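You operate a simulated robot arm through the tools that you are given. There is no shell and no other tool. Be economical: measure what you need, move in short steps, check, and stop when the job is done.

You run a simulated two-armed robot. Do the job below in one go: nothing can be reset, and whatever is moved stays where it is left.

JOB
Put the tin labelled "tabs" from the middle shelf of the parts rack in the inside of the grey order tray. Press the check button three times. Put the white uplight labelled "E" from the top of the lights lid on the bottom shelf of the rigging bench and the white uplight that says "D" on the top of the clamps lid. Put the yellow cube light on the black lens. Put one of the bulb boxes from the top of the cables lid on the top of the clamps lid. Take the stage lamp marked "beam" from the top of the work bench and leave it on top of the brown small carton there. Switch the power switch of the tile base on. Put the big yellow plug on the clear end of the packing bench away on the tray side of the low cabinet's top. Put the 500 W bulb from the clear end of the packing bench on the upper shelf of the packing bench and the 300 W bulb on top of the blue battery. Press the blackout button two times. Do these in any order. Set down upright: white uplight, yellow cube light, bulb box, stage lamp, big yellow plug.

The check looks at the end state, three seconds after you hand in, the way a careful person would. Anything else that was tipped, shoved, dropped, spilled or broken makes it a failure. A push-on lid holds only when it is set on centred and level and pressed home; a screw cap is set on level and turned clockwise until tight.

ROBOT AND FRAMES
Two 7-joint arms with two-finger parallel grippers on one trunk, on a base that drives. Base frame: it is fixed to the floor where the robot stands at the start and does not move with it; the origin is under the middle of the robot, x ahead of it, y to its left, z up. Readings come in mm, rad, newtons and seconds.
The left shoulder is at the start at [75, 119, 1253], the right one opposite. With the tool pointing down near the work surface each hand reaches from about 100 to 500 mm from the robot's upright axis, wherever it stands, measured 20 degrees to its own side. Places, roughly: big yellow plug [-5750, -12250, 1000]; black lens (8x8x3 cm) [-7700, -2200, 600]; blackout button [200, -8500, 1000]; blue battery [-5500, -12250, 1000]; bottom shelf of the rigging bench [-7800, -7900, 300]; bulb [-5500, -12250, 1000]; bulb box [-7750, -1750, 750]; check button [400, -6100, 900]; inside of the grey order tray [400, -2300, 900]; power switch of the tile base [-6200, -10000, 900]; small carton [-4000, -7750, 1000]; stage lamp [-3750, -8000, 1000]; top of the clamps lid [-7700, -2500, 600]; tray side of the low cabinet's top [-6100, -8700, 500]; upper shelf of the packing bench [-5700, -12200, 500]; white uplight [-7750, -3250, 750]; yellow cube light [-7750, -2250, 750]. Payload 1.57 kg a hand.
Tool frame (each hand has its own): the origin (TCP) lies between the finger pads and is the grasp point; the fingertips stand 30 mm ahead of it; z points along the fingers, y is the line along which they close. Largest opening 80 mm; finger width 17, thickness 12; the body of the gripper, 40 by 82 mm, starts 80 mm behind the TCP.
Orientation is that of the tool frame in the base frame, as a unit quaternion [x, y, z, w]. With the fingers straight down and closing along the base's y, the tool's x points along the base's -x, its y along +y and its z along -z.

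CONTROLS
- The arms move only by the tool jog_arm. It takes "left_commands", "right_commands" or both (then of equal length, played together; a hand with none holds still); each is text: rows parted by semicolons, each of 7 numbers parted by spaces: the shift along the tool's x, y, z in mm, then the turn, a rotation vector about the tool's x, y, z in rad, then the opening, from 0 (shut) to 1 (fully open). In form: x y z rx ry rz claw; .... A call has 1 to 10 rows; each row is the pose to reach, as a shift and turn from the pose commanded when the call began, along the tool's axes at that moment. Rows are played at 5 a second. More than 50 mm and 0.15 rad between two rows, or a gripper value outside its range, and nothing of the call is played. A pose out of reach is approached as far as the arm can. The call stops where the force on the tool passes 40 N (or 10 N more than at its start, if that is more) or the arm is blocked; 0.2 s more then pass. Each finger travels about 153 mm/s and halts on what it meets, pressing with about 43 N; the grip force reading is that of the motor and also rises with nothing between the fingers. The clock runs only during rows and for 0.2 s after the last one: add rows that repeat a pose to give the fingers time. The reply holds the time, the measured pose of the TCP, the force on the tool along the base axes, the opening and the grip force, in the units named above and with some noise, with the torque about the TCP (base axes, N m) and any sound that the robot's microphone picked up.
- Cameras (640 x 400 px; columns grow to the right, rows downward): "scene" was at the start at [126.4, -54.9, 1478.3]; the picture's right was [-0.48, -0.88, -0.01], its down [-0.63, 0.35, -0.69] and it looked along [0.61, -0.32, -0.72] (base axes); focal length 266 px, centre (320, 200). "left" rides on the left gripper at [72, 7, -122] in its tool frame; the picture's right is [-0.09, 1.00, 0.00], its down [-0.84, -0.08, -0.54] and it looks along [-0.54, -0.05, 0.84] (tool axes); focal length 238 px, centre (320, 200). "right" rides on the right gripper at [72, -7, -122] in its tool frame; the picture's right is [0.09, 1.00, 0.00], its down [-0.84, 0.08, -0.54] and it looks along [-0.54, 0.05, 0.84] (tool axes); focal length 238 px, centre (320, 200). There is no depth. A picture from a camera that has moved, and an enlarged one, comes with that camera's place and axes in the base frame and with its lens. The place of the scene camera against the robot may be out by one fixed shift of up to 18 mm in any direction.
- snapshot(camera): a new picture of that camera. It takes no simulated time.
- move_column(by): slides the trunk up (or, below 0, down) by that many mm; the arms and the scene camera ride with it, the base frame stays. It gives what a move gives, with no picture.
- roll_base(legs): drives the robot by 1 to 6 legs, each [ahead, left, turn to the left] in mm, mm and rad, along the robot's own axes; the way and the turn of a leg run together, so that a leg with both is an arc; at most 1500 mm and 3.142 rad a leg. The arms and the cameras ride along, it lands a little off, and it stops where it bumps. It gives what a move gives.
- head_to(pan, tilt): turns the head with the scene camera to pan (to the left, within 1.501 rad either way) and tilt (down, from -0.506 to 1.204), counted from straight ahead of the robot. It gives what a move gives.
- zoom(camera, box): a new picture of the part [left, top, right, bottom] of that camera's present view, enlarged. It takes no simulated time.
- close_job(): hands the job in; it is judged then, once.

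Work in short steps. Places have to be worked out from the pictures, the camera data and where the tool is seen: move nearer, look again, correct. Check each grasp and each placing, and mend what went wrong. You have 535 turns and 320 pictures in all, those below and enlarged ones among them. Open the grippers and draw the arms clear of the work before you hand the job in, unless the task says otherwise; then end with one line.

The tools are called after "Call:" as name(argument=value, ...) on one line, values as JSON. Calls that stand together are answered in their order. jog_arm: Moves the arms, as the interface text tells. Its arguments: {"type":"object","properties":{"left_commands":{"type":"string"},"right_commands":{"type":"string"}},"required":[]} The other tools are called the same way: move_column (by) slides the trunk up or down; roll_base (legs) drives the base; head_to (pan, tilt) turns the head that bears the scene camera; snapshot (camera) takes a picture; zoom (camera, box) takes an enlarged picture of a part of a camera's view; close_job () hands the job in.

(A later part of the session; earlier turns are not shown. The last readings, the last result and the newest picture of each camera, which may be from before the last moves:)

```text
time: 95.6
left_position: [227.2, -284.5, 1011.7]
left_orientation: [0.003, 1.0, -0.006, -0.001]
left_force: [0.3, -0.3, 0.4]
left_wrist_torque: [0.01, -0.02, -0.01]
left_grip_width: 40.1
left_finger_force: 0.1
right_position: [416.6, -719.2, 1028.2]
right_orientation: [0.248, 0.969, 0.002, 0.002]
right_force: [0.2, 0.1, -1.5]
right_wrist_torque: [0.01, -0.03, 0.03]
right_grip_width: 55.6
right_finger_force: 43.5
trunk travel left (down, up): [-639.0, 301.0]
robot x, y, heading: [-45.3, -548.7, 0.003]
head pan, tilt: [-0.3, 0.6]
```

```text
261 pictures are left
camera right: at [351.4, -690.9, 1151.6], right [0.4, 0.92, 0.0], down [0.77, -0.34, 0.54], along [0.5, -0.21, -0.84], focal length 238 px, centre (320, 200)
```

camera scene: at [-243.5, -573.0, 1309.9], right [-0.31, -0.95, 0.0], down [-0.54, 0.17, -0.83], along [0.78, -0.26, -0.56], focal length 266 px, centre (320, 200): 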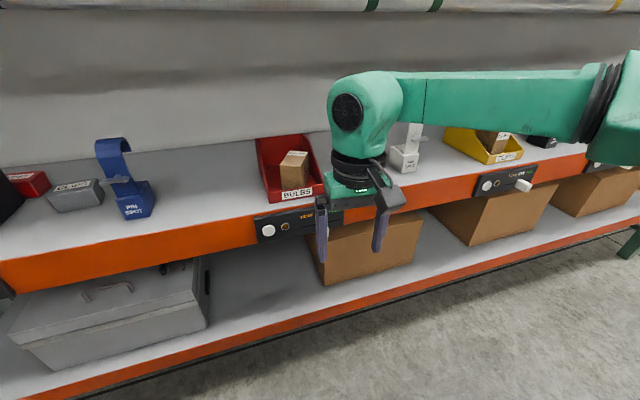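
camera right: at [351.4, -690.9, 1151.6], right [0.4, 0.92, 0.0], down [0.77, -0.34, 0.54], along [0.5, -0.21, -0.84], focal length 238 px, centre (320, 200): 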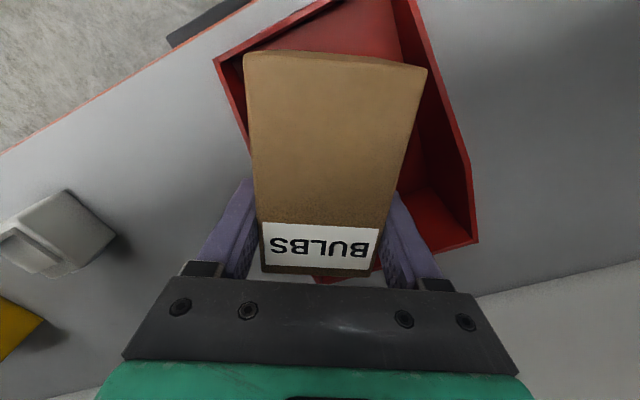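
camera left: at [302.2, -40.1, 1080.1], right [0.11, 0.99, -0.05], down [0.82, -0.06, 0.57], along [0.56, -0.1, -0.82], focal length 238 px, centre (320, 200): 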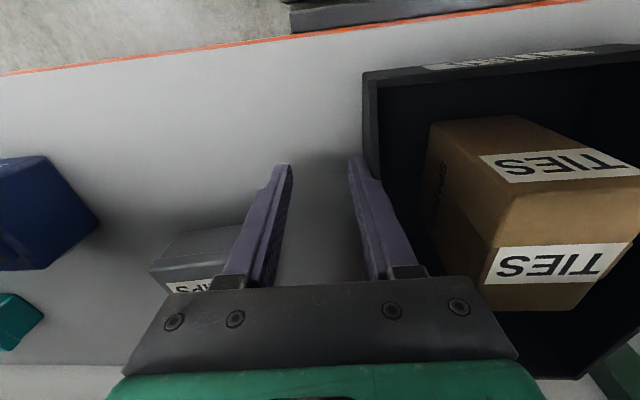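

It's held. Now I'll yaw back to square.

Call:
jog_arm(right_commands="0 0 0 0 0 -0.13 0.45; 0 0 0 0 0 -0.26 0.45; 0 0 0 0 0 -0.39 0.45; 0 0 0 0 0 -0.5 0.45; 0 0 0 0 0 -0.5 0.45")

Call:
jog_arm(right_commands="0 0 0 0 -0.14 0 0.45; 0 0 0 0 -0.28 0 0.45; 0 0 0 0 -0.42 0 0.45; 0 0 0 0 -0.56 0 0.45; 0 0 0 0 -0.7 0 0.45; 0 0 0 0 -0.84 0 0.45; 0 0 0 0 -0.98 0 0.45; 0 0 0 0 -1.1 0 0.45; 0 0 0 0 -1.1 0 0.45")

Call:
snapshot(camera="right")

Call:
head_to(pan=-0.6, tilt=0.6)

Call:
snapshot(camera="scene")

```text
time: 96.8
left_position: [225.5, -285.0, 1011.2]
left_orientation: [0.004, 1.0, -0.005, -0.001]
left_force: [0.0, 0.0, -0.1]
left_wrist_torque: [0.02, 0.03, 0.01]
left_grip_width: 40.2
left_finger_force: 0.0
right_position: [416.8, -719.3, 1028.1]
right_orientation: [0.001, 1.0, 0.0, 0.002]
right_force: [0.7, -0.3, -2.5]
right_wrist_torque: [-0.01, -0.06, -0.01]
right_grip_width: 55.7
right_finger_force: 43.1
trunk travel left (down, up): [-639.0, 301.0]
robot x, y, heading: [-47.2, -545.7, -0.0]
head pan, tilt: [-0.3, 0.6]
```

```text
time: 98.8
left_position: [225.7, -284.5, 1012.6]
left_orientation: [0.002, 1.0, -0.005, -0.001]
left_force: [-0.3, 0.0, 0.1]
left_wrist_torque: [0.01, 0.01, 0.02]
left_grip_width: 40.1
left_finger_force: 0.0
right_position: [415.4, -719.0, 1028.7]
right_orientation: [0.002, 0.851, 0.0, 0.525]
right_force: [-0.1, 0.0, -1.0]
right_wrist_torque: [0.0, -0.01, -0.02]
right_grip_width: 55.6
right_finger_force: 43.0
trunk travel left (down, up): [-639.0, 301.0]
robot x, y, heading: [-47.8, -545.6, 0.002]
head pan, tilt: [-0.3, 0.6]
```

```text
260 pictures are left
camera right: at [276.4, -725.6, 1020.4], right [-0.04, 1.0, -0.08], down [-0.11, 0.08, 0.99], along [0.99, 0.05, 0.1], focal length 238 px, centre (320, 200)
```

right: 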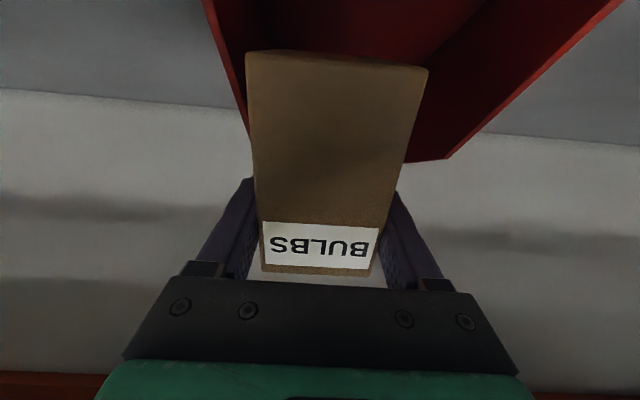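

```text
time: 99.6
left_position: [227.1, -284.0, 1012.0]
left_orientation: [0.003, 1.0, -0.005, -0.001]
left_force: [0.3, 0.1, 0.4]
left_wrist_torque: [0.01, 0.02, 0.01]
left_grip_width: 40.1
left_finger_force: 0.0
right_position: [417.1, -719.6, 1028.0]
right_orientation: [0.002, 0.851, 0.0, 0.525]
right_force: [0.4, -0.6, -1.6]
right_wrist_torque: [0.02, 0.01, 0.02]
right_grip_width: 55.8
right_finger_force: 42.6
trunk travel left (down, up): [-639.0, 301.0]
robot x, y, heading: [-44.7, -547.4, 0.002]
head pan, tilt: [-0.6, 0.6]
```

```text
259 pictures are left
camera scene: at [76.4, -593.8, 1309.9], right [-0.56, -0.83, 0.0], down [-0.47, 0.32, -0.82], along [0.68, -0.46, -0.57], focal length 266 px, centre (320, 200)
```

scene: 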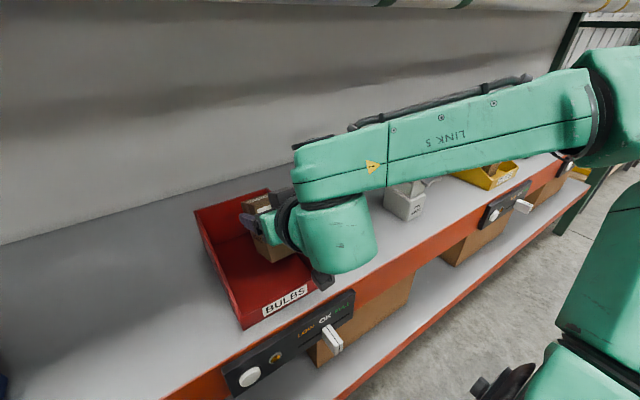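

The box is pitched 63°. I'll pitch a bit more while moving to its resting spot and lowering near the tray floor.

Call:
jog_arm(right_commands="7 5 8 0 -0.04 0 0.45; 14 10 15 0 -0.08 0 0.45; 21 15 23 0 -0.12 0 0.45; 27 19 30 0 -0.15 0 0.45; 27 19 30 0 -0.15 0 0.45")

Call:
zoom(camera="scene", box=[170, 160, 370, 340])

```text
time: 100.8
left_position: [225.4, -285.0, 1012.4]
left_orientation: [0.004, 1.0, -0.005, 0.0]
left_force: [0.5, 0.2, -0.2]
left_wrist_torque: [-0.01, 0.03, -0.03]
left_grip_width: 40.2
left_finger_force: 0.1
right_position: [430.9, -700.8, 992.0]
right_orientation: [0.002, 0.81, -0.001, 0.587]
right_force: [-0.5, 0.2, -2.3]
right_wrist_torque: [0.03, 0.01, 0.0]
right_grip_width: 55.7
right_finger_force: 42.9
trunk travel left (down, up): [-639.0, 301.0]
robot x, y, heading: [-43.7, -544.9, -0.001]
head pan, tilt: [-0.6, 0.6]
```

```text
2.22 times, centred on (270, 250) of scene
camera zoom: at [76.0, -594.1, 1309.9], right [-0.56, -0.83, 0.0], down [-0.47, 0.32, -0.83], along [0.68, -0.46, -0.56], focal length 591 px, centre (431, 89)
```

zoom: 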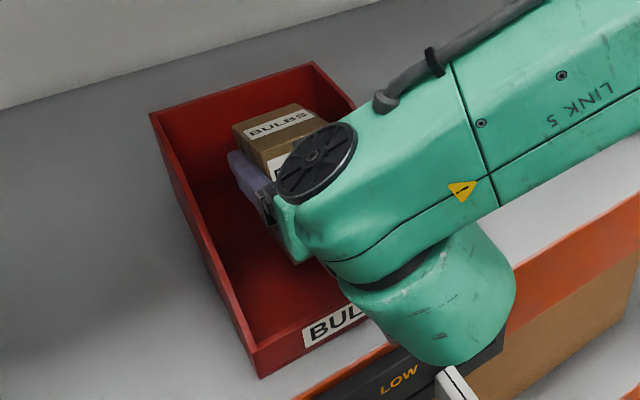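

The box shows the right faces again. I'll lower it in small steps until its bottom edge touches.

Call:
jog_arm(right_commands="7.6 0 2.5 0 0 0 0.45; 13.3 0 4.4 0 0 0 0.45; 17.1 0 5.7 0 0 0 0.45; 20 0 6.6 0 0 0 0.45")

```text
time: 101.7
left_position: [224.7, -284.9, 1011.8]
left_orientation: [0.004, 1.0, -0.005, 0.0]
left_force: [0.3, -0.5, -0.1]
left_wrist_torque: [0.01, 0.03, 0.01]
left_grip_width: 39.8
left_finger_force: 0.0
right_position: [434.0, -701.1, 983.0]
right_orientation: [0.003, 0.801, -0.002, 0.599]
right_force: [-6.2, -2.4, 16.8]
right_wrist_torque: [0.04, 0.06, 0.09]
right_grip_width: 55.7
right_finger_force: 42.7
trunk travel left (down, up): [-639.0, 301.0]
robot x, y, heading: [-50.4, -548.4, 0.004]
head pan, tilt: [-0.6, 0.6]
stopped in row 4 (right hand): the force on the tool passed its limit (the readings are from after the stop); the commanded pose is now the measured one
```

Edge contact at TCP 983. I'll roll it upright about its back bottom edge: the hand goes back and down with a little more pitch.

Call:
jog_arm(right_commands="4 0 -5 0 -0.03 0 0.45; 8 0 -10 0 -0.06 0 0.45; 12 0 -15 0 -0.09 0 0.45; 15 0 -19 0 -0.12 0 0.45; 15 0 -19 0 -0.12 0 0.45")

Call:
zoom(camera="scene", box=[170, 160, 370, 340])

```text
time: 102.9
left_position: [223.0, -284.1, 1011.6]
left_orientation: [0.005, 1.0, -0.006, 0.002]
left_force: [0.3, 0.7, 0.0]
left_wrist_torque: [0.02, -0.02, 0.0]
left_grip_width: 40.2
left_finger_force: 0.1
right_position: [420.6, -699.8, 976.3]
right_orientation: [0.003, 0.784, -0.002, 0.621]
right_force: [1.3, -1.0, 24.6]
right_wrist_torque: [0.09, -0.86, 0.0]
right_grip_width: 55.9
right_finger_force: 43.2
right hand out of reach, approached as far as the arm can: row 3, 4, 5
trunk travel left (down, up): [-639.0, 301.0]
robot x, y, heading: [-46.2, -542.7, 0.0]
head pan, tilt: [-0.6, 0.6]
```

```text
2.22 times, centred on (270, 250) of scene
camera zoom: at [72.4, -592.9, 1310.4], right [-0.56, -0.83, 0.0], down [-0.46, 0.32, -0.83], along [0.68, -0.47, -0.56], focal length 591 px, centre (431, 89)
```

zoom: 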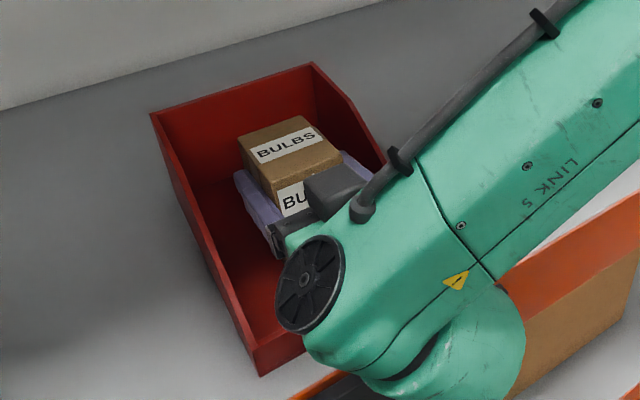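

It's nearly upright and pressed on the floor, so I'll open the fingers and let it settle.

Call:
jog_arm(right_commands="0 0 0 0 0 0 0.7; 0 0 0 0 0 0 0.8; 0 0 0 0 0 0 0.86; 0 0 0 0 0 0 0.86")

Call:
snapshot(camera="right")

Call:
zoom(camera="scene", box=[170, 160, 370, 340])

```text
time: 103.9
left_position: [225.4, -284.8, 1011.6]
left_orientation: [0.005, 1.0, -0.005, -0.001]
left_force: [0.1, 0.4, 0.3]
left_wrist_torque: [0.02, -0.03, -0.01]
left_grip_width: 40.2
left_finger_force: 0.1
right_position: [423.3, -699.8, 973.3]
right_orientation: [0.004, 0.785, -0.001, 0.62]
right_force: [0.1, 0.9, 0.1]
right_wrist_torque: [-0.01, 0.0, 0.01]
right_grip_width: 68.7
right_finger_force: 0.1
trunk travel left (down, up): [-639.0, 301.0]
robot x, y, heading: [-46.9, -548.0, 0.0]
head pan, tilt: [-0.6, 0.6]
```

```text
256 pictures are left
camera right: at [289.0, -705.7, 933.6], right [-0.01, 1.0, -0.09], down [-0.33, 0.08, 0.94], along [0.94, 0.04, 0.33], focal length 238 px, centre (320, 200)
```

right: 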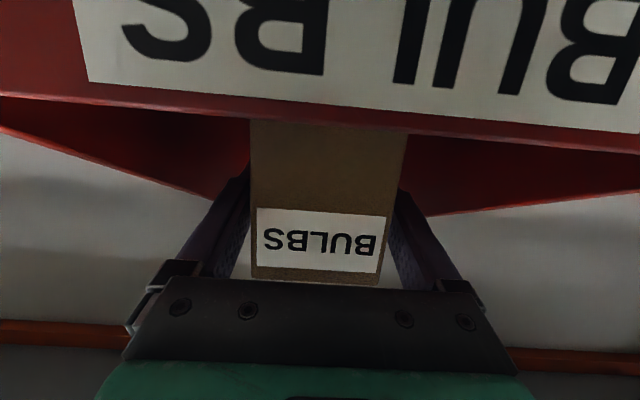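

```text
2.22 times, centred on (270, 250) of scene
camera zoom: at [75.8, -593.8, 1309.9], right [-0.56, -0.83, 0.0], down [-0.47, 0.32, -0.83], along [0.68, -0.46, -0.56], focal length 591 px, centre (431, 89)
```

zoom: 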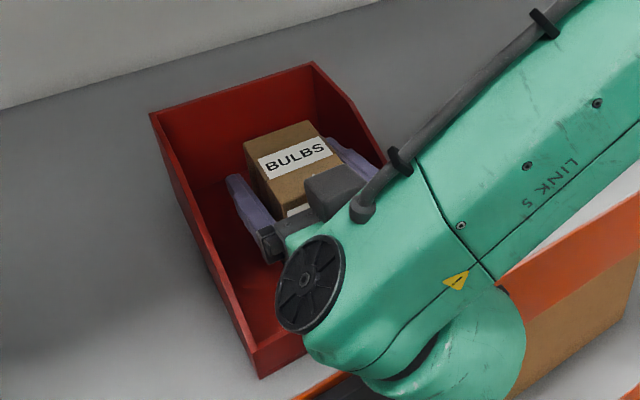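

The box is upright again in its tray. I'll back straight out.

Call:
roll_base(legs=[[-200, 0, 0]])

Call:
head_to(pan=-0.3, tilt=0.6)

Call:
snapshot(camera="scene")

```text
time: 105.5
left_position: [23.5, -285.8, 1011.6]
left_orientation: [0.003, 1.0, -0.005, -0.001]
left_force: [0.3, 0.3, 0.0]
left_wrist_torque: [-0.01, -0.05, 0.01]
left_grip_width: 39.9
left_finger_force: 0.0
right_position: [223.9, -700.0, 974.1]
right_orientation: [0.002, 0.785, -0.001, 0.619]
right_force: [0.1, 0.2, -0.5]
right_wrist_torque: [-0.01, -0.01, 0.01]
right_grip_width: 68.9
right_finger_force: 0.0
trunk travel left (down, up): [-639.0, 301.0]
robot x, y, heading: [-242.3, -547.0, 0.007]
head pan, tilt: [-0.6, 0.6]
```

```text
time: 106.3
left_position: [24.5, -284.7, 1010.6]
left_orientation: [0.003, 1.0, -0.005, -0.001]
left_force: [0.6, -0.3, 0.7]
left_wrist_torque: [-0.02, 0.01, -0.02]
left_grip_width: 40.0
left_finger_force: 0.1
right_position: [223.9, -700.9, 973.2]
right_orientation: [0.003, 0.785, -0.001, 0.619]
right_force: [0.4, -0.1, 0.2]
right_wrist_torque: [-0.01, 0.03, 0.03]
right_grip_width: 68.8
right_finger_force: 0.1
trunk travel left (down, up): [-639.0, 301.0]
robot x, y, heading: [-246.6, -544.3, 0.007]
head pan, tilt: [-0.3, 0.6]
```

```text
254 pictures are left
camera scene: at [-112.9, -570.5, 1309.9], right [-0.29, -0.96, 0.0], down [-0.54, 0.16, -0.82], along [0.79, -0.24, -0.57], focal length 266 px, centre (320, 200)
```

scene: 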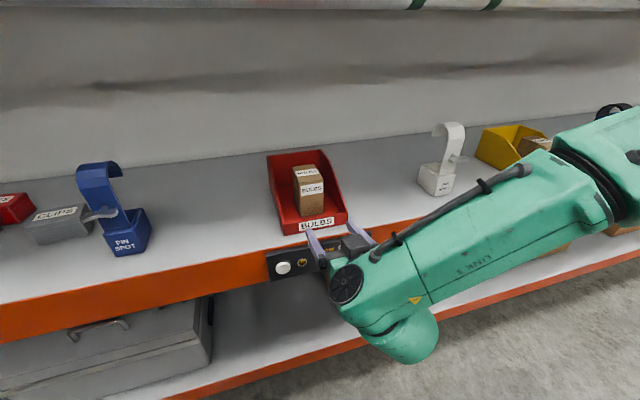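

The tray looks as it did originally. I'll back off and put the right hand back to tool-down carry pose for the drive.

Call:
roll_base(legs=[[-200, 0, -0.005]])

Call:
jog_arm(right_commands="0 0 -10 0 0.14 0 0.9; 0 0 -20 0 0.28 0 0.9; 0 0 -30 0 0.42 0 0.9; 0 0 -40 0 0.56 0 0.9; 0 0 -50 0 0.7 0 0.9; 0 0 -60 0 0.84 0 0.9; 0 0 -70 0 0.98 0 0.9; 0 0 -80 0 1.12 0 0.9; 0 0 -90 0 1.26 0 0.9; 0 0 -90 0 1.34 0 0.9")

Call:
jog_arm(right_commands="30 0 -20 0 0 0 0.9; 60 0 -40 0 0 0 0.9; 90 -10 -50 0 0 0 0.9; 120 -20 -60 0 0 0 0.9; 150 -30 -70 0 0 0 0.9; 180 -40 -80 0 0 0 0.9")

```text
time: 107.9
left_position: [-175.5, -286.4, 1011.8]
left_orientation: [0.005, 1.0, -0.005, -0.001]
left_force: [-0.1, 0.0, 0.0]
left_wrist_torque: [0.03, 0.01, 0.02]
left_grip_width: 40.2
left_finger_force: 0.1
right_position: [21.3, -702.6, 973.7]
right_orientation: [0.005, 0.785, -0.003, 0.619]
right_force: [0.1, 0.1, 0.1]
right_wrist_torque: [-0.05, -0.01, 0.01]
right_grip_width: 68.6
right_finger_force: 0.1
trunk travel left (down, up): [-639.0, 301.0]
robot x, y, heading: [-448.4, -548.1, 0.002]
head pan, tilt: [-0.3, 0.6]
```

```text
time: 110.1
left_position: [-176.8, -286.6, 1010.8]
left_orientation: [0.005, 1.0, -0.005, -0.001]
left_force: [0.0, 1.1, 0.5]
left_wrist_torque: [0.0, 0.01, -0.02]
left_grip_width: 40.1
left_finger_force: 0.0
right_position: [-66.5, -701.6, 993.8]
right_orientation: [0.005, 1.0, 0.0, -0.005]
right_force: [0.7, -0.1, 0.0]
right_wrist_torque: [0.0, 0.01, 0.0]
right_grip_width: 71.9
right_finger_force: 0.1
trunk travel left (down, up): [-639.0, 301.0]
robot x, y, heading: [-451.2, -546.8, 0.0]
head pan, tilt: [-0.3, 0.6]
```

```text
time: 111.5
left_position: [-177.1, -287.4, 1013.0]
left_orientation: [0.005, 1.0, -0.005, 0.0]
left_force: [-0.2, -1.3, -0.5]
left_wrist_torque: [-0.01, -0.01, -0.01]
left_grip_width: 39.9
left_finger_force: 0.0
right_position: [-246.8, -741.4, 1075.1]
right_orientation: [0.005, 1.0, 0.001, -0.002]
right_force: [-0.8, -0.3, -0.5]
right_wrist_torque: [0.03, -0.03, 0.01]
right_grip_width: 71.8
right_finger_force: 0.1
trunk travel left (down, up): [-639.0, 301.0]
robot x, y, heading: [-448.7, -551.3, 0.004]
head pan, tilt: [-0.3, 0.6]
```

Now I'll drive along the aisle toward the check button.

Call:
roll_base(legs=[[0, -1500, 0], [0, -1500, 0], [0, -1400, 0]])

Call:
head_to(pan=-0.9, tilt=0.3)

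Call:
snapshot(camera="scene")

```text
time: 132.5
left_position: [-243.9, -4684.7, 1010.7]
left_orientation: [0.018, 1.0, -0.006, -0.002]
left_force: [0.2, 0.1, 1.0]
left_wrist_torque: [0.03, -0.01, -0.02]
left_grip_width: 40.1
left_finger_force: 0.1
right_position: [-323.6, -5137.2, 1076.1]
right_orientation: [0.017, 1.0, 0.001, -0.002]
right_force: [-0.2, -0.7, 0.1]
right_wrist_torque: [0.0, 0.0, 0.03]
right_grip_width: 72.0
right_finger_force: 0.1
trunk travel left (down, up): [-639.0, 301.0]
robot x, y, heading: [-517.7, -4939.8, -0.021]
head pan, tilt: [-0.3, 0.6]
```

```text
time: 133.5
left_position: [-243.2, -4683.8, 1011.2]
left_orientation: [0.018, 1.0, -0.005, -0.002]
left_force: [-0.1, -0.9, 1.8]
left_wrist_torque: [0.05, 0.0, 0.0]
left_grip_width: 40.3
left_finger_force: 0.0
right_position: [-324.0, -5137.6, 1076.4]
right_orientation: [0.017, 1.0, 0.0, -0.003]
right_force: [0.5, -0.1, 0.7]
right_wrist_torque: [-0.01, 0.01, -0.04]
right_grip_width: 72.1
right_finger_force: 0.0
trunk travel left (down, up): [-639.0, 301.0]
robot x, y, heading: [-521.1, -4935.0, -0.025]
head pan, tilt: [-0.901, 0.3]
```

```text
253 pictures are left
camera scene: at [-416.1, -5012.6, 1337.4], right [-0.8, -0.6, 0.0], down [-0.18, 0.24, -0.96], along [0.58, -0.76, -0.3], focal length 266 px, centre (320, 200)
```

scene: 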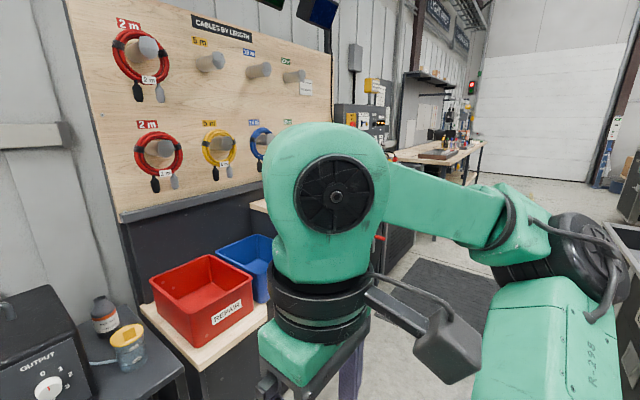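

Call:
roll_base(legs=[[0, -980, 0.024]])

Call:
head_to(pan=0.0, tilt=0.3)

Call:
snapshot(camera="scene")

```text
time: 138.6
left_position: [-263.2, -5669.4, 1011.4]
left_orientation: [0.009, 1.0, -0.005, -0.001]
left_force: [0.3, -0.5, 0.5]
left_wrist_torque: [-0.02, 0.01, 0.02]
left_grip_width: 40.2
left_finger_force: 0.1
right_position: [-336.7, -6122.8, 1076.1]
right_orientation: [0.009, 1.0, 0.001, -0.002]
right_force: [0.4, -0.1, 0.0]
right_wrist_torque: [0.01, 0.01, -0.01]
right_grip_width: 71.8
right_finger_force: 0.0
trunk travel left (down, up): [-639.0, 301.0]
robot x, y, heading: [-539.0, -5923.4, -0.014]
head pan, tilt: [-0.901, 0.3]
```

```text
time: 139.8
left_position: [-263.4, -5669.1, 1012.4]
left_orientation: [0.01, 1.0, -0.005, -0.001]
left_force: [0.2, 1.3, -1.0]
left_wrist_torque: [0.02, 0.02, -0.01]
left_grip_width: 39.9
left_finger_force: 0.0
right_position: [-337.0, -6122.2, 1077.3]
right_orientation: [0.01, 1.0, 0.002, -0.002]
right_force: [0.6, 0.2, -0.1]
right_wrist_torque: [0.05, 0.01, 0.03]
right_grip_width: 72.0
right_finger_force: 0.0
trunk travel left (down, up): [-639.0, 301.0]
robot x, y, heading: [-538.1, -5926.5, -0.009]
head pan, tilt: [0.0, 0.3]
```

```text
252 pictures are left
camera scene: at [-395.4, -5926.8, 1337.4], right [-0.01, -1.0, 0.0], down [-0.3, 0.0, -0.96], along [0.96, -0.01, -0.3], focal length 266 px, centre (320, 200)
```

scene: 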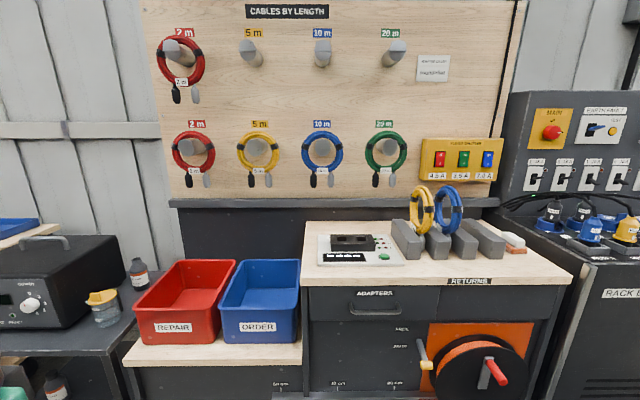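

Call:
zoom(camera="scene", box=[305, 215, 415, 285])

```text
5.71 times, centred on (360, 250) of scene
camera zoom: at [-395.4, -5926.8, 1337.4], right [-0.01, -1.0, 0.0], down [-0.3, 0.0, -0.96], along [0.96, -0.01, -0.3], focal length 1519 px, centre (91, -86)
```

zoom: 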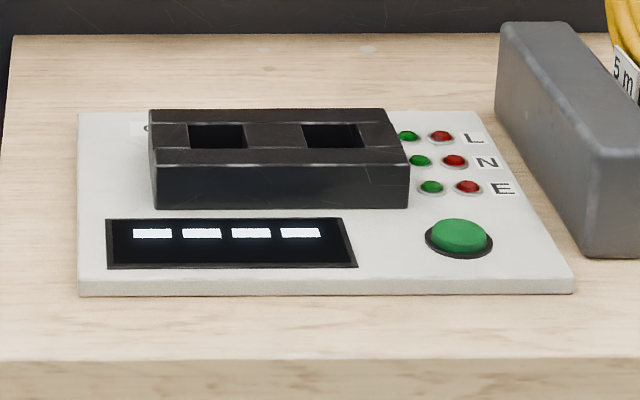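

The tester's green button is the check button, at roughly (400, −6152, 890). I'll close the right hand and drive up to it.

Call:
roll_base(legs=[[470, -20, 0.01]])

Call:
jog_arm(right_commands="-40 0 10 0 0 0 0; -80 0 20 0 0 0 0; -120 0 30 0 0 0 0; -160 0 40 0 0 0 0; -200 0 50 0 0 0 0; -200 0 50 0 0 0 0")

Call:
snapshot(camera="right")

```text
time: 142.6
left_position: [201.5, -5687.3, 1011.8]
left_orientation: [0.005, 1.0, -0.005, -0.001]
left_force: [0.8, -1.1, -0.4]
left_wrist_torque: [0.0, -0.04, 0.0]
left_grip_width: 40.1
left_finger_force: 0.1
right_position: [131.5, -6141.4, 1075.9]
right_orientation: [0.004, 1.0, 0.001, -0.002]
right_force: [-0.1, -0.1, -0.2]
right_wrist_torque: [0.03, -0.01, 0.01]
right_grip_width: 72.1
right_finger_force: 0.1
trunk travel left (down, up): [-639.0, 301.0]
robot x, y, heading: [-72.1, -5946.4, 0.003]
head pan, tilt: [0.0, 0.3]
```

```text
time: 144.0
left_position: [199.4, -5688.3, 1011.5]
left_orientation: [0.004, 1.0, -0.006, 0.0]
left_force: [-0.8, 0.9, 0.1]
left_wrist_torque: [0.02, 0.05, -0.02]
left_grip_width: 40.0
left_finger_force: 0.2
right_position: [330.2, -6143.4, 1025.4]
right_orientation: [0.004, 1.0, 0.001, -0.001]
right_force: [0.1, -0.8, -0.4]
right_wrist_torque: [0.0, -0.04, 0.0]
right_grip_width: 0.0
right_finger_force: 21.1
trunk travel left (down, up): [-639.0, 301.0]
robot x, y, heading: [-71.1, -5946.7, -0.003]
head pan, tilt: [0.0, 0.3]
```

```text
250 pictures are left
camera right: at [259.9, -6149.8, 1147.9], right [-0.08, 1.0, 0.0], down [0.84, 0.07, 0.54], along [0.54, 0.05, -0.84], focal length 238 px, centre (320, 200)
```

right: 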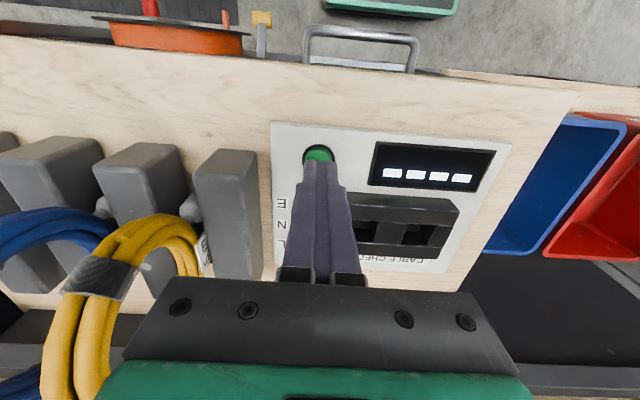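

By triangulation the button is at (347, −6142, ~920). I'll position over it and descend carefully.

Call:
jog_arm(right_commands="-17 1 0 0 0 0 0; -17 1 30 0 0 0 0; -17 1 55 0 0 0 0; -17 1 55 0 0 0 0")

Call:
snapshot(camera="right")

```text
time: 145.0
left_position: [199.4, -5686.7, 1011.9]
left_orientation: [0.004, 1.0, -0.006, -0.001]
left_force: [-0.2, 0.2, -0.2]
left_wrist_torque: [0.0, 0.0, 0.0]
left_grip_width: 40.4
left_finger_force: 0.1
right_position: [348.6, -6141.8, 971.1]
right_orientation: [0.004, 1.0, 0.001, -0.003]
right_force: [0.8, -0.1, 0.1]
right_wrist_torque: [-0.01, -0.02, 0.04]
right_grip_width: 0.1
right_finger_force: 21.5
trunk travel left (down, up): [-639.0, 301.0]
robot x, y, heading: [-75.3, -5947.4, 0.001]
head pan, tilt: [0.0, 0.3]
```

```text
249 pictures are left
camera right: at [277.7, -6148.3, 1093.2], right [-0.08, 1.0, 0.0], down [0.84, 0.07, 0.54], along [0.54, 0.05, -0.84], focal length 238 px, centre (320, 200)
```

right: 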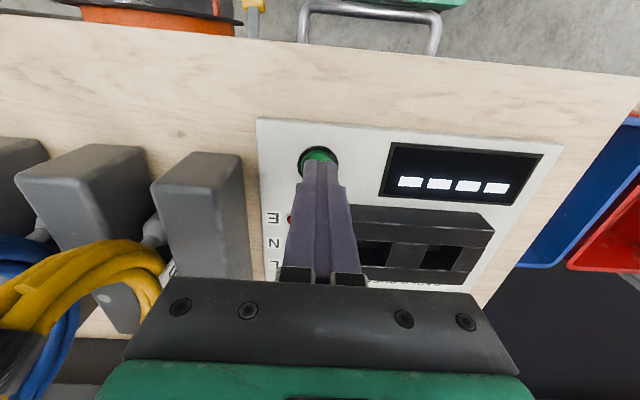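

Call:
jog_arm(right_commands="-3 0 10 0 0 0 0; -3 0 16 0 0 0 0; -3 0 20 0 0 0 0; -3 0 23 0 0 0 0")

```text
time: 146.0
left_position: [200.3, -5686.8, 1011.8]
left_orientation: [0.005, 1.0, -0.006, -0.001]
left_force: [0.8, 0.3, -0.8]
left_wrist_torque: [-0.02, -0.01, 0.01]
left_grip_width: 39.9
left_finger_force: 0.0
right_position: [351.2, -6142.3, 947.6]
right_orientation: [0.005, 1.0, 0.001, -0.003]
right_force: [0.6, -0.7, -0.1]
right_wrist_torque: [-0.03, 0.02, -0.02]
right_grip_width: 0.0
right_finger_force: 21.2
trunk travel left (down, up): [-639.0, 301.0]
robot x, y, heading: [-74.4, -5948.7, 0.004]
head pan, tilt: [0.0, 0.3]
```

No contact yet at tip z 918. I'll go on in small steps.

Call:
jog_arm(right_commands="0 0 4 0 0 0 0; 0 0 7 0 0 0 0; 0 0 10 0 0 0 0")

```text
time: 146.8
left_position: [199.6, -5687.3, 1011.5]
left_orientation: [0.004, 1.0, -0.006, 0.0]
left_force: [0.9, -0.5, 1.0]
left_wrist_torque: [0.02, 0.01, 0.0]
left_grip_width: 40.0
left_finger_force: 0.0
right_position: [351.0, -6141.5, 937.0]
right_orientation: [0.004, 1.0, 0.002, -0.003]
right_force: [0.8, 0.1, 0.5]
right_wrist_torque: [-0.01, 0.01, 0.01]
right_grip_width: 0.0
right_finger_force: 21.3
trunk travel left (down, up): [-639.0, 301.0]
robot x, y, heading: [-73.4, -5949.9, -0.005]
head pan, tilt: [0.0, 0.3]
```

Call:
snapshot(camera="right")

```text
248 pictures are left
camera right: at [280.6, -6148.2, 1060.1], right [-0.08, 1.0, 0.0], down [0.84, 0.07, 0.54], along [0.54, 0.05, -0.84], focal length 238 px, centre (320, 200)
```

right: 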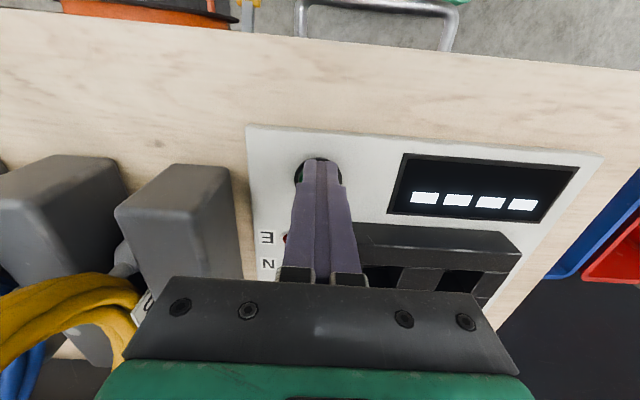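

The button is about 12 mm further out. I'll shift over it and press down.

Call:
jog_arm(right_commands="-12 0 0 0 0 0 0; -12 0 4 0 0 0 0; -12 0 8 0 0 0 0; -12 0 11 0 0 0 0; -12 0 14 0 0 0 0")

```text
time: 148.0
left_position: [199.7, -5687.9, 1011.9]
left_orientation: [0.004, 1.0, -0.004, 0.0]
left_force: [0.7, 0.2, -0.6]
left_wrist_torque: [-0.01, 0.05, 0.0]
left_grip_width: 40.1
left_finger_force: 0.0
right_position: [361.3, -6141.8, 924.0]
right_orientation: [0.004, 1.0, 0.0, 0.0]
right_force: [2.1, -3.3, 12.4]
right_wrist_torque: [-0.07, -0.07, 0.04]
right_grip_width: 0.0
right_finger_force: 20.8
trunk travel left (down, up): [-639.0, 301.0]
robot x, y, heading: [-72.3, -5950.4, 0.001]
head pan, tilt: [0.0, 0.3]
heard: click
```

One click. I'll lift and press again.

Call:
jog_arm(right_commands="0 0 -8 0 0 0 0; 0 0 -14 0 0 0 0; 0 0 -14 0 0 0 0")

Call:
zoom(camera="right", box=[240, 110, 620, 300])

Call:
jog_arm(right_commands="0 0 7 0 0 0 0; 0 0 11 0 0 0 0; 0 0 14 0 0 0 0; 0 0 14 0 0 0 0")

```text
time: 148.8
left_position: [200.1, -5687.7, 1011.7]
left_orientation: [0.005, 1.0, -0.005, -0.001]
left_force: [-0.7, 0.1, 0.4]
left_wrist_torque: [-0.02, 0.0, 0.02]
left_grip_width: 40.0
left_finger_force: 0.1
right_position: [363.5, -6142.7, 936.0]
right_orientation: [0.005, 1.0, 0.001, -0.003]
right_force: [-0.1, 0.5, -0.9]
right_wrist_torque: [0.03, -0.01, -0.01]
right_grip_width: 0.0
right_finger_force: 21.0
trunk travel left (down, up): [-639.0, 301.0]
robot x, y, heading: [-74.6, -5944.7, 0.003]
head pan, tilt: [0.0, 0.3]
```

```text
1.68 times, centred on (430, 205) of right
camera zoom: at [292.6, -6148.4, 1059.9], right [-0.08, 1.0, 0.0], down [0.84, 0.07, 0.54], along [0.54, 0.05, -0.84], focal length 401 px, centre (135, 192)
```

zoom: 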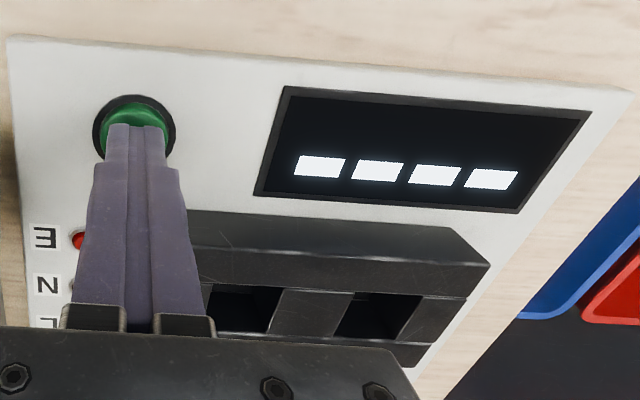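

```text
time: 149.8
left_position: [199.3, -5686.5, 1011.9]
left_orientation: [0.004, 1.0, -0.005, 0.0]
left_force: [-0.7, -0.5, 0.8]
left_wrist_torque: [-0.04, 0.0, 0.01]
left_grip_width: 40.1
left_finger_force: 0.1
right_position: [362.9, -6142.1, 922.7]
right_orientation: [0.004, 1.0, 0.001, -0.001]
right_force: [4.1, -4.1, 13.9]
right_wrist_torque: [-0.12, -0.15, -0.04]
right_grip_width: 0.0
right_finger_force: 21.8
trunk travel left (down, up): [-639.0, 301.0]
robot x, y, heading: [-71.3, -5948.2, 0.0]
head pan, tilt: [0.0, 0.3]
heard: click
```

Second click. Now the third press, then a rise clear.

Call:
jog_arm(right_commands="0 0 -8 0 0 0 0; 0 0 -14 0 0 0 0; 0 0 -14 0 0 0 0")

Call:
jog_arm(right_commands="0 0 7 0 0 0 0; 0 0 11 0 0 0 0; 0 0 14 0 0 0 0; 0 0 14 0 0 0 0")

Call:
jog_arm(right_commands="0 0 -20 0 0 0 0; 0 0 -60 0 0 0 0; 0 0 -100 0 0 0 0; 40 0 -120 0 0 0 0; 80 0 -130 0 0 0 0; 120 0 -140 0 0 0 0; 160 0 -150 0 0 0 0")

Call:
zoom(camera="scene", box=[300, 200, 460, 300])

```text
time: 150.6
left_position: [200.1, -5687.5, 1011.4]
left_orientation: [0.005, 1.0, -0.006, -0.001]
left_force: [-0.4, -0.7, 0.5]
left_wrist_torque: [0.0, -0.02, 0.02]
left_grip_width: 40.4
left_finger_force: 0.1
right_position: [362.1, -6142.1, 936.6]
right_orientation: [0.004, 1.0, 0.001, -0.005]
right_force: [0.1, 0.4, 0.2]
right_wrist_torque: [-0.01, -0.03, -0.02]
right_grip_width: 0.2
right_finger_force: 21.3
trunk travel left (down, up): [-639.0, 301.0]
robot x, y, heading: [-71.9, -5947.2, 0.004]
head pan, tilt: [0.0, 0.3]
```

```text
time: 151.6
left_position: [200.0, -5687.6, 1011.4]
left_orientation: [0.005, 1.0, -0.005, 0.0]
left_force: [0.9, 0.2, 0.2]
left_wrist_torque: [-0.02, 0.01, -0.02]
left_grip_width: 40.1
left_finger_force: 0.1
right_position: [363.0, -6143.5, 924.7]
right_orientation: [0.005, 1.0, 0.002, -0.001]
right_force: [3.9, -3.8, 13.8]
right_wrist_torque: [-0.13, -0.13, -0.01]
right_grip_width: 0.0
right_finger_force: 21.0
trunk travel left (down, up): [-639.0, 301.0]
robot x, y, heading: [-75.3, -5949.8, 0.004]
head pan, tilt: [0.0, 0.3]
heard: click
```

```text
time: 153.2
left_position: [197.4, -5688.4, 1012.0]
left_orientation: [0.004, 1.0, -0.005, 0.0]
left_force: [0.1, 0.3, 0.0]
left_wrist_torque: [0.0, -0.02, 0.02]
left_grip_width: 39.9
left_finger_force: 0.1
right_position: [200.7, -6142.7, 1073.1]
right_orientation: [0.004, 1.0, 0.0, -0.002]
right_force: [-0.2, 0.6, 0.6]
right_wrist_torque: [0.03, 0.0, -0.03]
right_grip_width: 0.0
right_finger_force: 21.0
trunk travel left (down, up): [-639.0, 301.0]
robot x, y, heading: [-74.4, -5950.3, 0.002]
head pan, tilt: [0.0, 0.3]
```

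```text
4.00 times, centred on (380, 250) of scene
camera zoom: at [68.7, -5947.0, 1337.6], right [0.0, -1.0, 0.0], down [-0.29, 0.0, -0.96], along [0.96, 0.0, -0.29], focal length 1064 px, centre (80, 0)
```

zoom: 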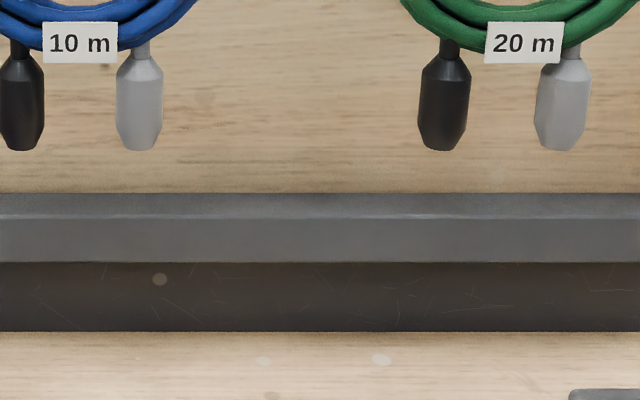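

Three clicks done. I'll back away and check the path right toward the blackout button.

Call:
roll_base(legs=[[-400, 0, 0]])

Call:
head_to(pan=-1.4, tilt=0.25)

Call:
snapshot(camera="scene")

```text
time: 155.7
left_position: [-196.7, -5688.8, 1011.6]
left_orientation: [0.005, 1.0, -0.005, -0.001]
left_force: [0.4, -1.0, -0.2]
left_wrist_torque: [0.0, -0.01, 0.03]
left_grip_width: 39.9
left_finger_force: 0.1
right_position: [-194.1, -6141.4, 1074.2]
right_orientation: [0.004, 1.0, 0.001, -0.002]
right_force: [-0.3, -0.2, -0.3]
right_wrist_torque: [-0.03, -0.03, 0.03]
right_grip_width: 0.0
right_finger_force: 21.0
trunk travel left (down, up): [-639.0, 301.0]
robot x, y, heading: [-466.2, -5951.3, 0.003]
head pan, tilt: [0.0, 0.3]
```

```text
time: 157.2
left_position: [-196.5, -5688.2, 1012.4]
left_orientation: [0.004, 1.0, -0.005, 0.0]
left_force: [-0.1, -0.5, -0.5]
left_wrist_torque: [0.01, 0.0, -0.02]
left_grip_width: 40.1
left_finger_force: 0.1
right_position: [-194.9, -6142.3, 1073.3]
right_orientation: [0.006, 1.0, 0.001, -0.002]
right_force: [-0.6, -0.7, 0.5]
right_wrist_torque: [-0.04, 0.0, 0.0]
right_grip_width: 0.1
right_finger_force: 21.5
trunk travel left (down, up): [-639.0, 301.0]
robot x, y, heading: [-468.1, -5946.4, 0.001]
head pan, tilt: [-1.4, 0.25]
```

```text
245 pictures are left
camera scene: at [-403.9, -6039.5, 1342.1], right [-0.98, -0.17, 0.0], down [-0.04, 0.24, -0.97], along [0.17, -0.95, -0.25], focal length 266 px, centre (320, 200)
```

scene: 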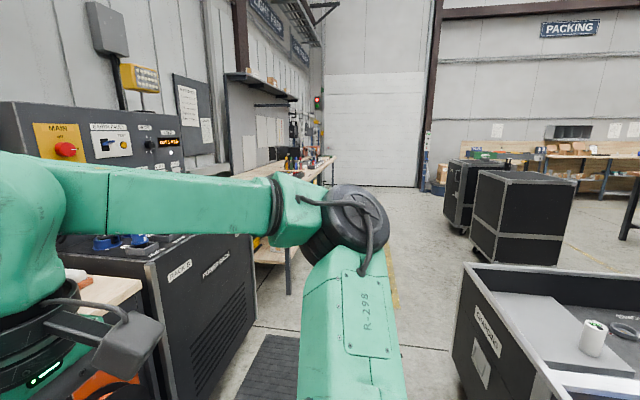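

The passage between the case (x≈−930) and the benches (x≥220) is clear. Driving to the blackout bench.

Call:
roll_base(legs=[[0, -1500, 0], [0, -820, 0]])

Call:
head_to(pan=-0.1, tilt=0.3)

Call:
snapshot(camera="scene")

```text
time: 168.6
left_position: [-191.2, -7996.8, 1010.7]
left_orientation: [-0.003, 1.0, -0.005, -0.001]
left_force: [-0.4, -0.2, 0.3]
left_wrist_torque: [-0.02, 0.0, -0.01]
left_grip_width: 40.0
left_finger_force: 0.1
right_position: [-181.9, -8451.0, 1073.8]
right_orientation: [-0.002, 1.0, 0.001, -0.002]
right_force: [-0.6, -0.1, 0.3]
right_wrist_torque: [-0.04, -0.01, 0.04]
right_grip_width: 0.2
right_finger_force: 21.4
trunk travel left (down, up): [-639.0, 301.0]
robot x, y, heading: [-460.4, -8256.2, 0.021]
head pan, tilt: [-1.4, 0.25]
```

```text
time: 170.1
left_position: [-190.1, -7996.5, 1011.2]
left_orientation: [-0.003, 1.0, -0.005, -0.001]
left_force: [0.0, -0.3, -0.1]
left_wrist_torque: [-0.03, -0.01, 0.0]
left_grip_width: 40.0
left_finger_force: 0.0
right_position: [-181.4, -8450.7, 1073.4]
right_orientation: [-0.002, 1.0, 0.002, -0.004]
right_force: [0.0, -1.4, -0.8]
right_wrist_torque: [0.01, 0.01, -0.01]
right_grip_width: 0.0
right_finger_force: 20.8
trunk travel left (down, up): [-639.0, 301.0]
robot x, y, heading: [-459.4, -8259.2, 0.015]
head pan, tilt: [-0.099, 0.3]
```

```text
244 pictures are left
camera scene: at [-317.0, -8266.4, 1337.4], right [-0.09, -1.0, 0.0], down [-0.29, 0.03, -0.96], along [0.95, -0.08, -0.3], focal length 266 px, centre (320, 200)
```

scene: 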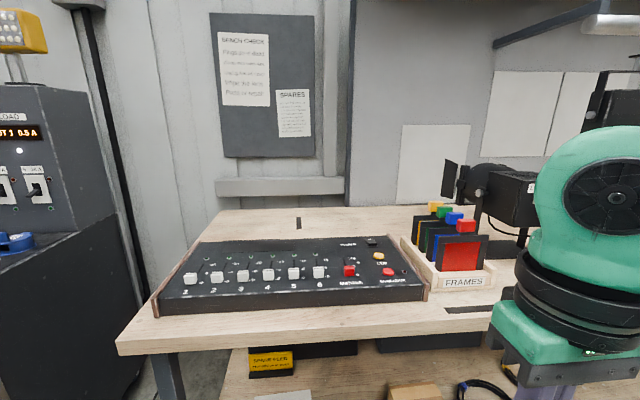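

Call:
zoom(camera="scene", box=[320, 225, 430, 300])

```text
5.33 times, centred on (375, 262) of scene
camera zoom: at [-317.0, -8266.4, 1337.4], right [-0.09, -1.0, 0.0], down [-0.29, 0.03, -0.96], along [0.95, -0.08, -0.3], focal length 1418 px, centre (27, -133)
```

zoom: 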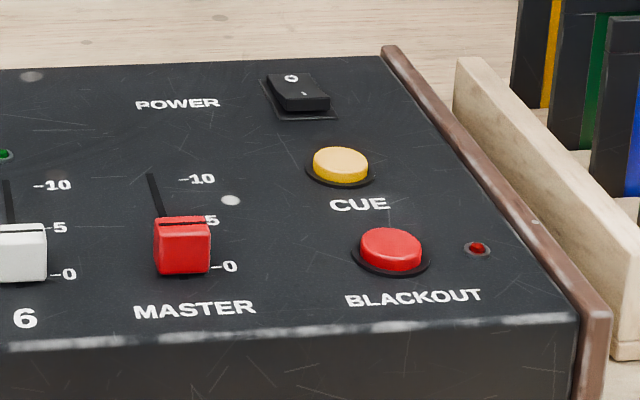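

The red BLACKOUT button is at roughly (200, −8466, 1000). I'll drive closer and look with the hand camera.

Call:
roll_base(legs=[[225, -10, -0.016]])

Call:
jog_arm(right_commands="-45 0 -5 0 0 0 0; -90 0 -10 0 0 0 0; -110 0 -10 0 0 0 0; -110 0 -10 0 0 0 0")

Call:
snapshot(camera="right")

```text
time: 171.8
left_position: [41.1, -8008.3, 1010.9]
left_orientation: [0.006, 1.0, -0.005, -0.002]
left_force: [0.1, 0.4, -0.4]
left_wrist_torque: [0.04, -0.01, -0.03]
left_grip_width: 39.8
left_finger_force: 0.1
right_position: [40.9, -8461.7, 1073.7]
right_orientation: [0.005, 1.0, 0.001, -0.003]
right_force: [0.0, -1.1, 0.8]
right_wrist_torque: [-0.02, 0.02, -0.01]
right_grip_width: 0.0
right_finger_force: 21.4
trunk travel left (down, up): [-639.0, 301.0]
robot x, y, heading: [-230.3, -8265.5, -0.0]
head pan, tilt: [-0.099, 0.3]
```

```text
time: 172.8
left_position: [40.1, -8008.4, 1011.3]
left_orientation: [0.005, 1.0, -0.005, -0.001]
left_force: [0.6, -0.3, 0.0]
left_wrist_torque: [-0.02, 0.03, -0.01]
left_grip_width: 39.9
left_finger_force: 0.0
right_position: [152.6, -8463.0, 1083.9]
right_orientation: [0.005, 1.0, 0.001, -0.003]
right_force: [-0.1, 0.5, 1.4]
right_wrist_torque: [0.0, 0.0, -0.01]
right_grip_width: 0.0
right_finger_force: 21.8
trunk travel left (down, up): [-639.0, 301.0]
robot x, y, heading: [-233.0, -8269.5, 0.0]
head pan, tilt: [-0.099, 0.3]
```

```text
242 pictures are left
camera right: at [82.9, -8469.3, 1206.8], right [-0.08, 1.0, 0.0], down [0.84, 0.07, 0.54], along [0.54, 0.05, -0.84], focal length 238 px, centre (320, 200)
```

right: 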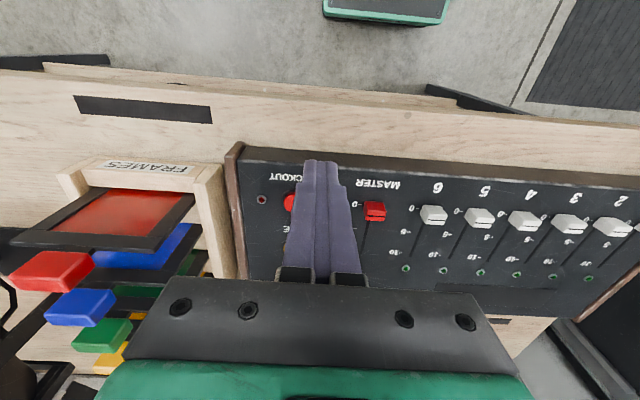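

By triangulation the button is at (241, −8482, 971). I'll move above it and take a look before pressing.

Call:
jog_arm(right_commands="-45 -10 0 0 0 0 0; -88 -19 0 0 0 0 0; -88 -19 35 0 0 0 0; -88 -19 62 0 0 0 0; -88 -19 62 0 0 0 0")

Call:
snapshot(camera="right")

```text
time: 174.0
left_position: [40.6, -8009.4, 1012.5]
left_orientation: [0.005, 1.0, -0.005, -0.001]
left_force: [-0.5, -0.2, -0.8]
left_wrist_torque: [0.02, 0.03, -0.01]
left_grip_width: 40.1
left_finger_force: 0.1
right_position: [240.8, -8483.4, 1020.1]
right_orientation: [0.005, 1.0, 0.0, -0.003]
right_force: [-0.1, 0.1, 0.4]
right_wrist_torque: [-0.01, -0.02, 0.0]
right_grip_width: 0.1
right_finger_force: 21.5
trunk travel left (down, up): [-639.0, 301.0]
robot x, y, heading: [-229.3, -8271.0, 0.006]
head pan, tilt: [-0.099, 0.3]
```

```text
241 pictures are left
camera right: at [170.3, -8488.8, 1143.6], right [-0.08, 1.0, 0.0], down [0.84, 0.07, 0.54], along [0.54, 0.05, -0.84], focal length 238 px, centre (320, 200)
```

right: 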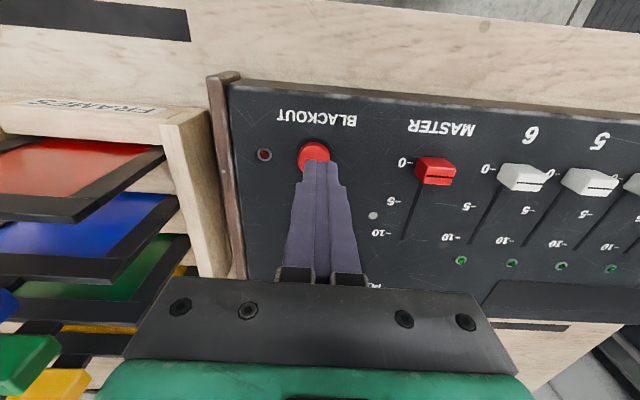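

Call:
jog_arm(right_commands="-1 -3 8 0 0 0 0; -2 -3 13 0 0 0 0; -2 -3 17 0 0 0 0; -2 -3 20 0 0 0 0")

```text
time: 175.0
left_position: [40.9, -8009.2, 1011.3]
left_orientation: [0.005, 1.0, -0.006, -0.001]
left_force: [-0.2, -0.5, -0.6]
left_wrist_torque: [0.0, -0.01, 0.0]
left_grip_width: 39.9
left_finger_force: 0.1
right_position: [242.1, -8485.6, 1000.5]
right_orientation: [0.005, 1.0, 0.001, -0.002]
right_force: [0.1, 0.7, -0.1]
right_wrist_torque: [0.01, 0.03, 0.0]
right_grip_width: 0.3
right_finger_force: 21.5
trunk travel left (down, up): [-639.0, 301.0]
robot x, y, heading: [-233.5, -8268.5, -0.004]
head pan, tilt: [-0.099, 0.3]
```

Call:
jog_arm(right_commands="0 0 3 0 0 0 0; 0 0 6 0 0 0 0; 0 0 9 0 0 0 0; 0 0 12 0 0 0 0")

Call:
snapshot(camera="right")

```text
time: 176.0
left_position: [40.9, -8008.4, 1011.6]
left_orientation: [0.005, 1.0, -0.005, -0.001]
left_force: [0.0, -0.4, 0.7]
left_wrist_torque: [0.03, 0.01, 0.01]
left_grip_width: 39.9
left_finger_force: 0.1
right_position: [242.1, -8486.9, 989.0]
right_orientation: [0.005, 1.0, 0.001, -0.003]
right_force: [0.2, -0.2, 0.3]
right_wrist_torque: [-0.02, 0.02, 0.01]
right_grip_width: 0.1
right_finger_force: 21.5
trunk travel left (down, up): [-639.0, 301.0]
robot x, y, heading: [-233.8, -8268.8, -0.002]
head pan, tilt: [-0.099, 0.3]
```

```text
240 pictures are left
camera right: at [172.1, -8492.5, 1111.7], right [-0.08, 1.0, 0.0], down [0.84, 0.07, 0.54], along [0.54, 0.05, -0.84], focal length 238 px, centre (320, 200)
```

right: 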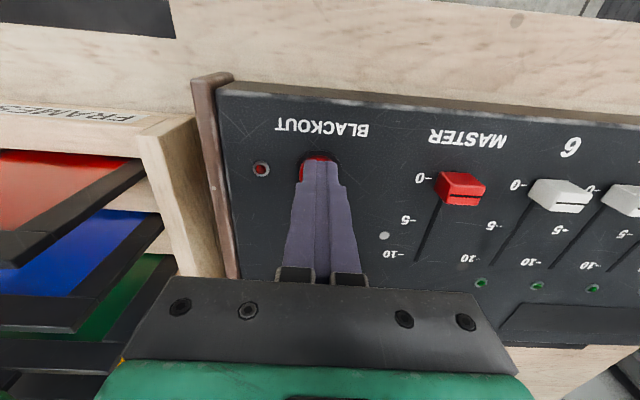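

I'm slightly short again, so I'll shift 8 mm outward and press.

Call:
jog_arm(right_commands="-8 1 0 0 0 0 0; -8 1 4 0 0 0 0; -8 1 8 0 0 0 0; -8 1 11 0 0 0 0; -8 1 13 0 0 0 0")

```text
time: 177.2
left_position: [37.8, -8008.5, 1012.4]
left_orientation: [0.005, 1.0, -0.006, 0.0]
left_force: [0.0, -1.0, -0.2]
left_wrist_torque: [0.0, -0.01, -0.05]
left_grip_width: 39.9
left_finger_force: 0.1
right_position: [250.4, -8484.6, 980.7]
right_orientation: [0.005, 1.0, 0.001, 0.003]
right_force: [11.2, -6.9, 35.4]
right_wrist_torque: [-0.22, -0.22, 0.16]
right_grip_width: 0.2
right_finger_force: 21.8
trunk travel left (down, up): [-639.0, 301.0]
robot x, y, heading: [-230.5, -8269.0, -0.002]
head pan, tilt: [-0.099, 0.3]
heard: click
```

First click. I'll lift off and press again a bit less deep.

Call:
jog_arm(right_commands="0 0 -8 0 0 0 0; 0 0 -14 0 0 0 0; 0 0 -14 0 0 0 0")

Call:
jog_arm(right_commands="0 0 6 0 0 0 0; 0 0 9 0 0 0 0; 0 0 11 0 0 0 0; 0 0 12.5 0 0 0 0")

```text
time: 178.0
left_position: [41.1, -8009.3, 1009.9]
left_orientation: [0.005, 1.0, -0.005, -0.002]
left_force: [0.0, 0.1, -0.1]
left_wrist_torque: [-0.04, -0.01, 0.01]
left_grip_width: 39.8
left_finger_force: 0.0
right_position: [249.2, -8485.5, 988.9]
right_orientation: [0.006, 1.0, 0.0, -0.004]
right_force: [0.6, 0.3, -1.0]
right_wrist_torque: [0.03, 0.01, -0.01]
right_grip_width: 0.0
right_finger_force: 21.5
trunk travel left (down, up): [-639.0, 301.0]
robot x, y, heading: [-229.8, -8271.8, -0.001]
head pan, tilt: [-0.099, 0.3]
```

```text
time: 179.0
left_position: [39.2, -8007.5, 1012.9]
left_orientation: [0.005, 1.0, -0.005, 0.0]
left_force: [1.0, 0.1, 0.4]
left_wrist_torque: [0.01, 0.01, 0.02]
left_grip_width: 40.3
left_finger_force: 0.0
right_position: [249.7, -8485.9, 979.9]
right_orientation: [0.006, 1.0, 0.002, 0.001]
right_force: [6.1, -5.0, 25.0]
right_wrist_torque: [-0.19, -0.1, 0.04]
right_grip_width: 0.0
right_finger_force: 20.8
trunk travel left (down, up): [-639.0, 301.0]
robot x, y, heading: [-235.7, -8267.5, -0.003]
head pan, tilt: [-0.099, 0.3]
heard: click
```

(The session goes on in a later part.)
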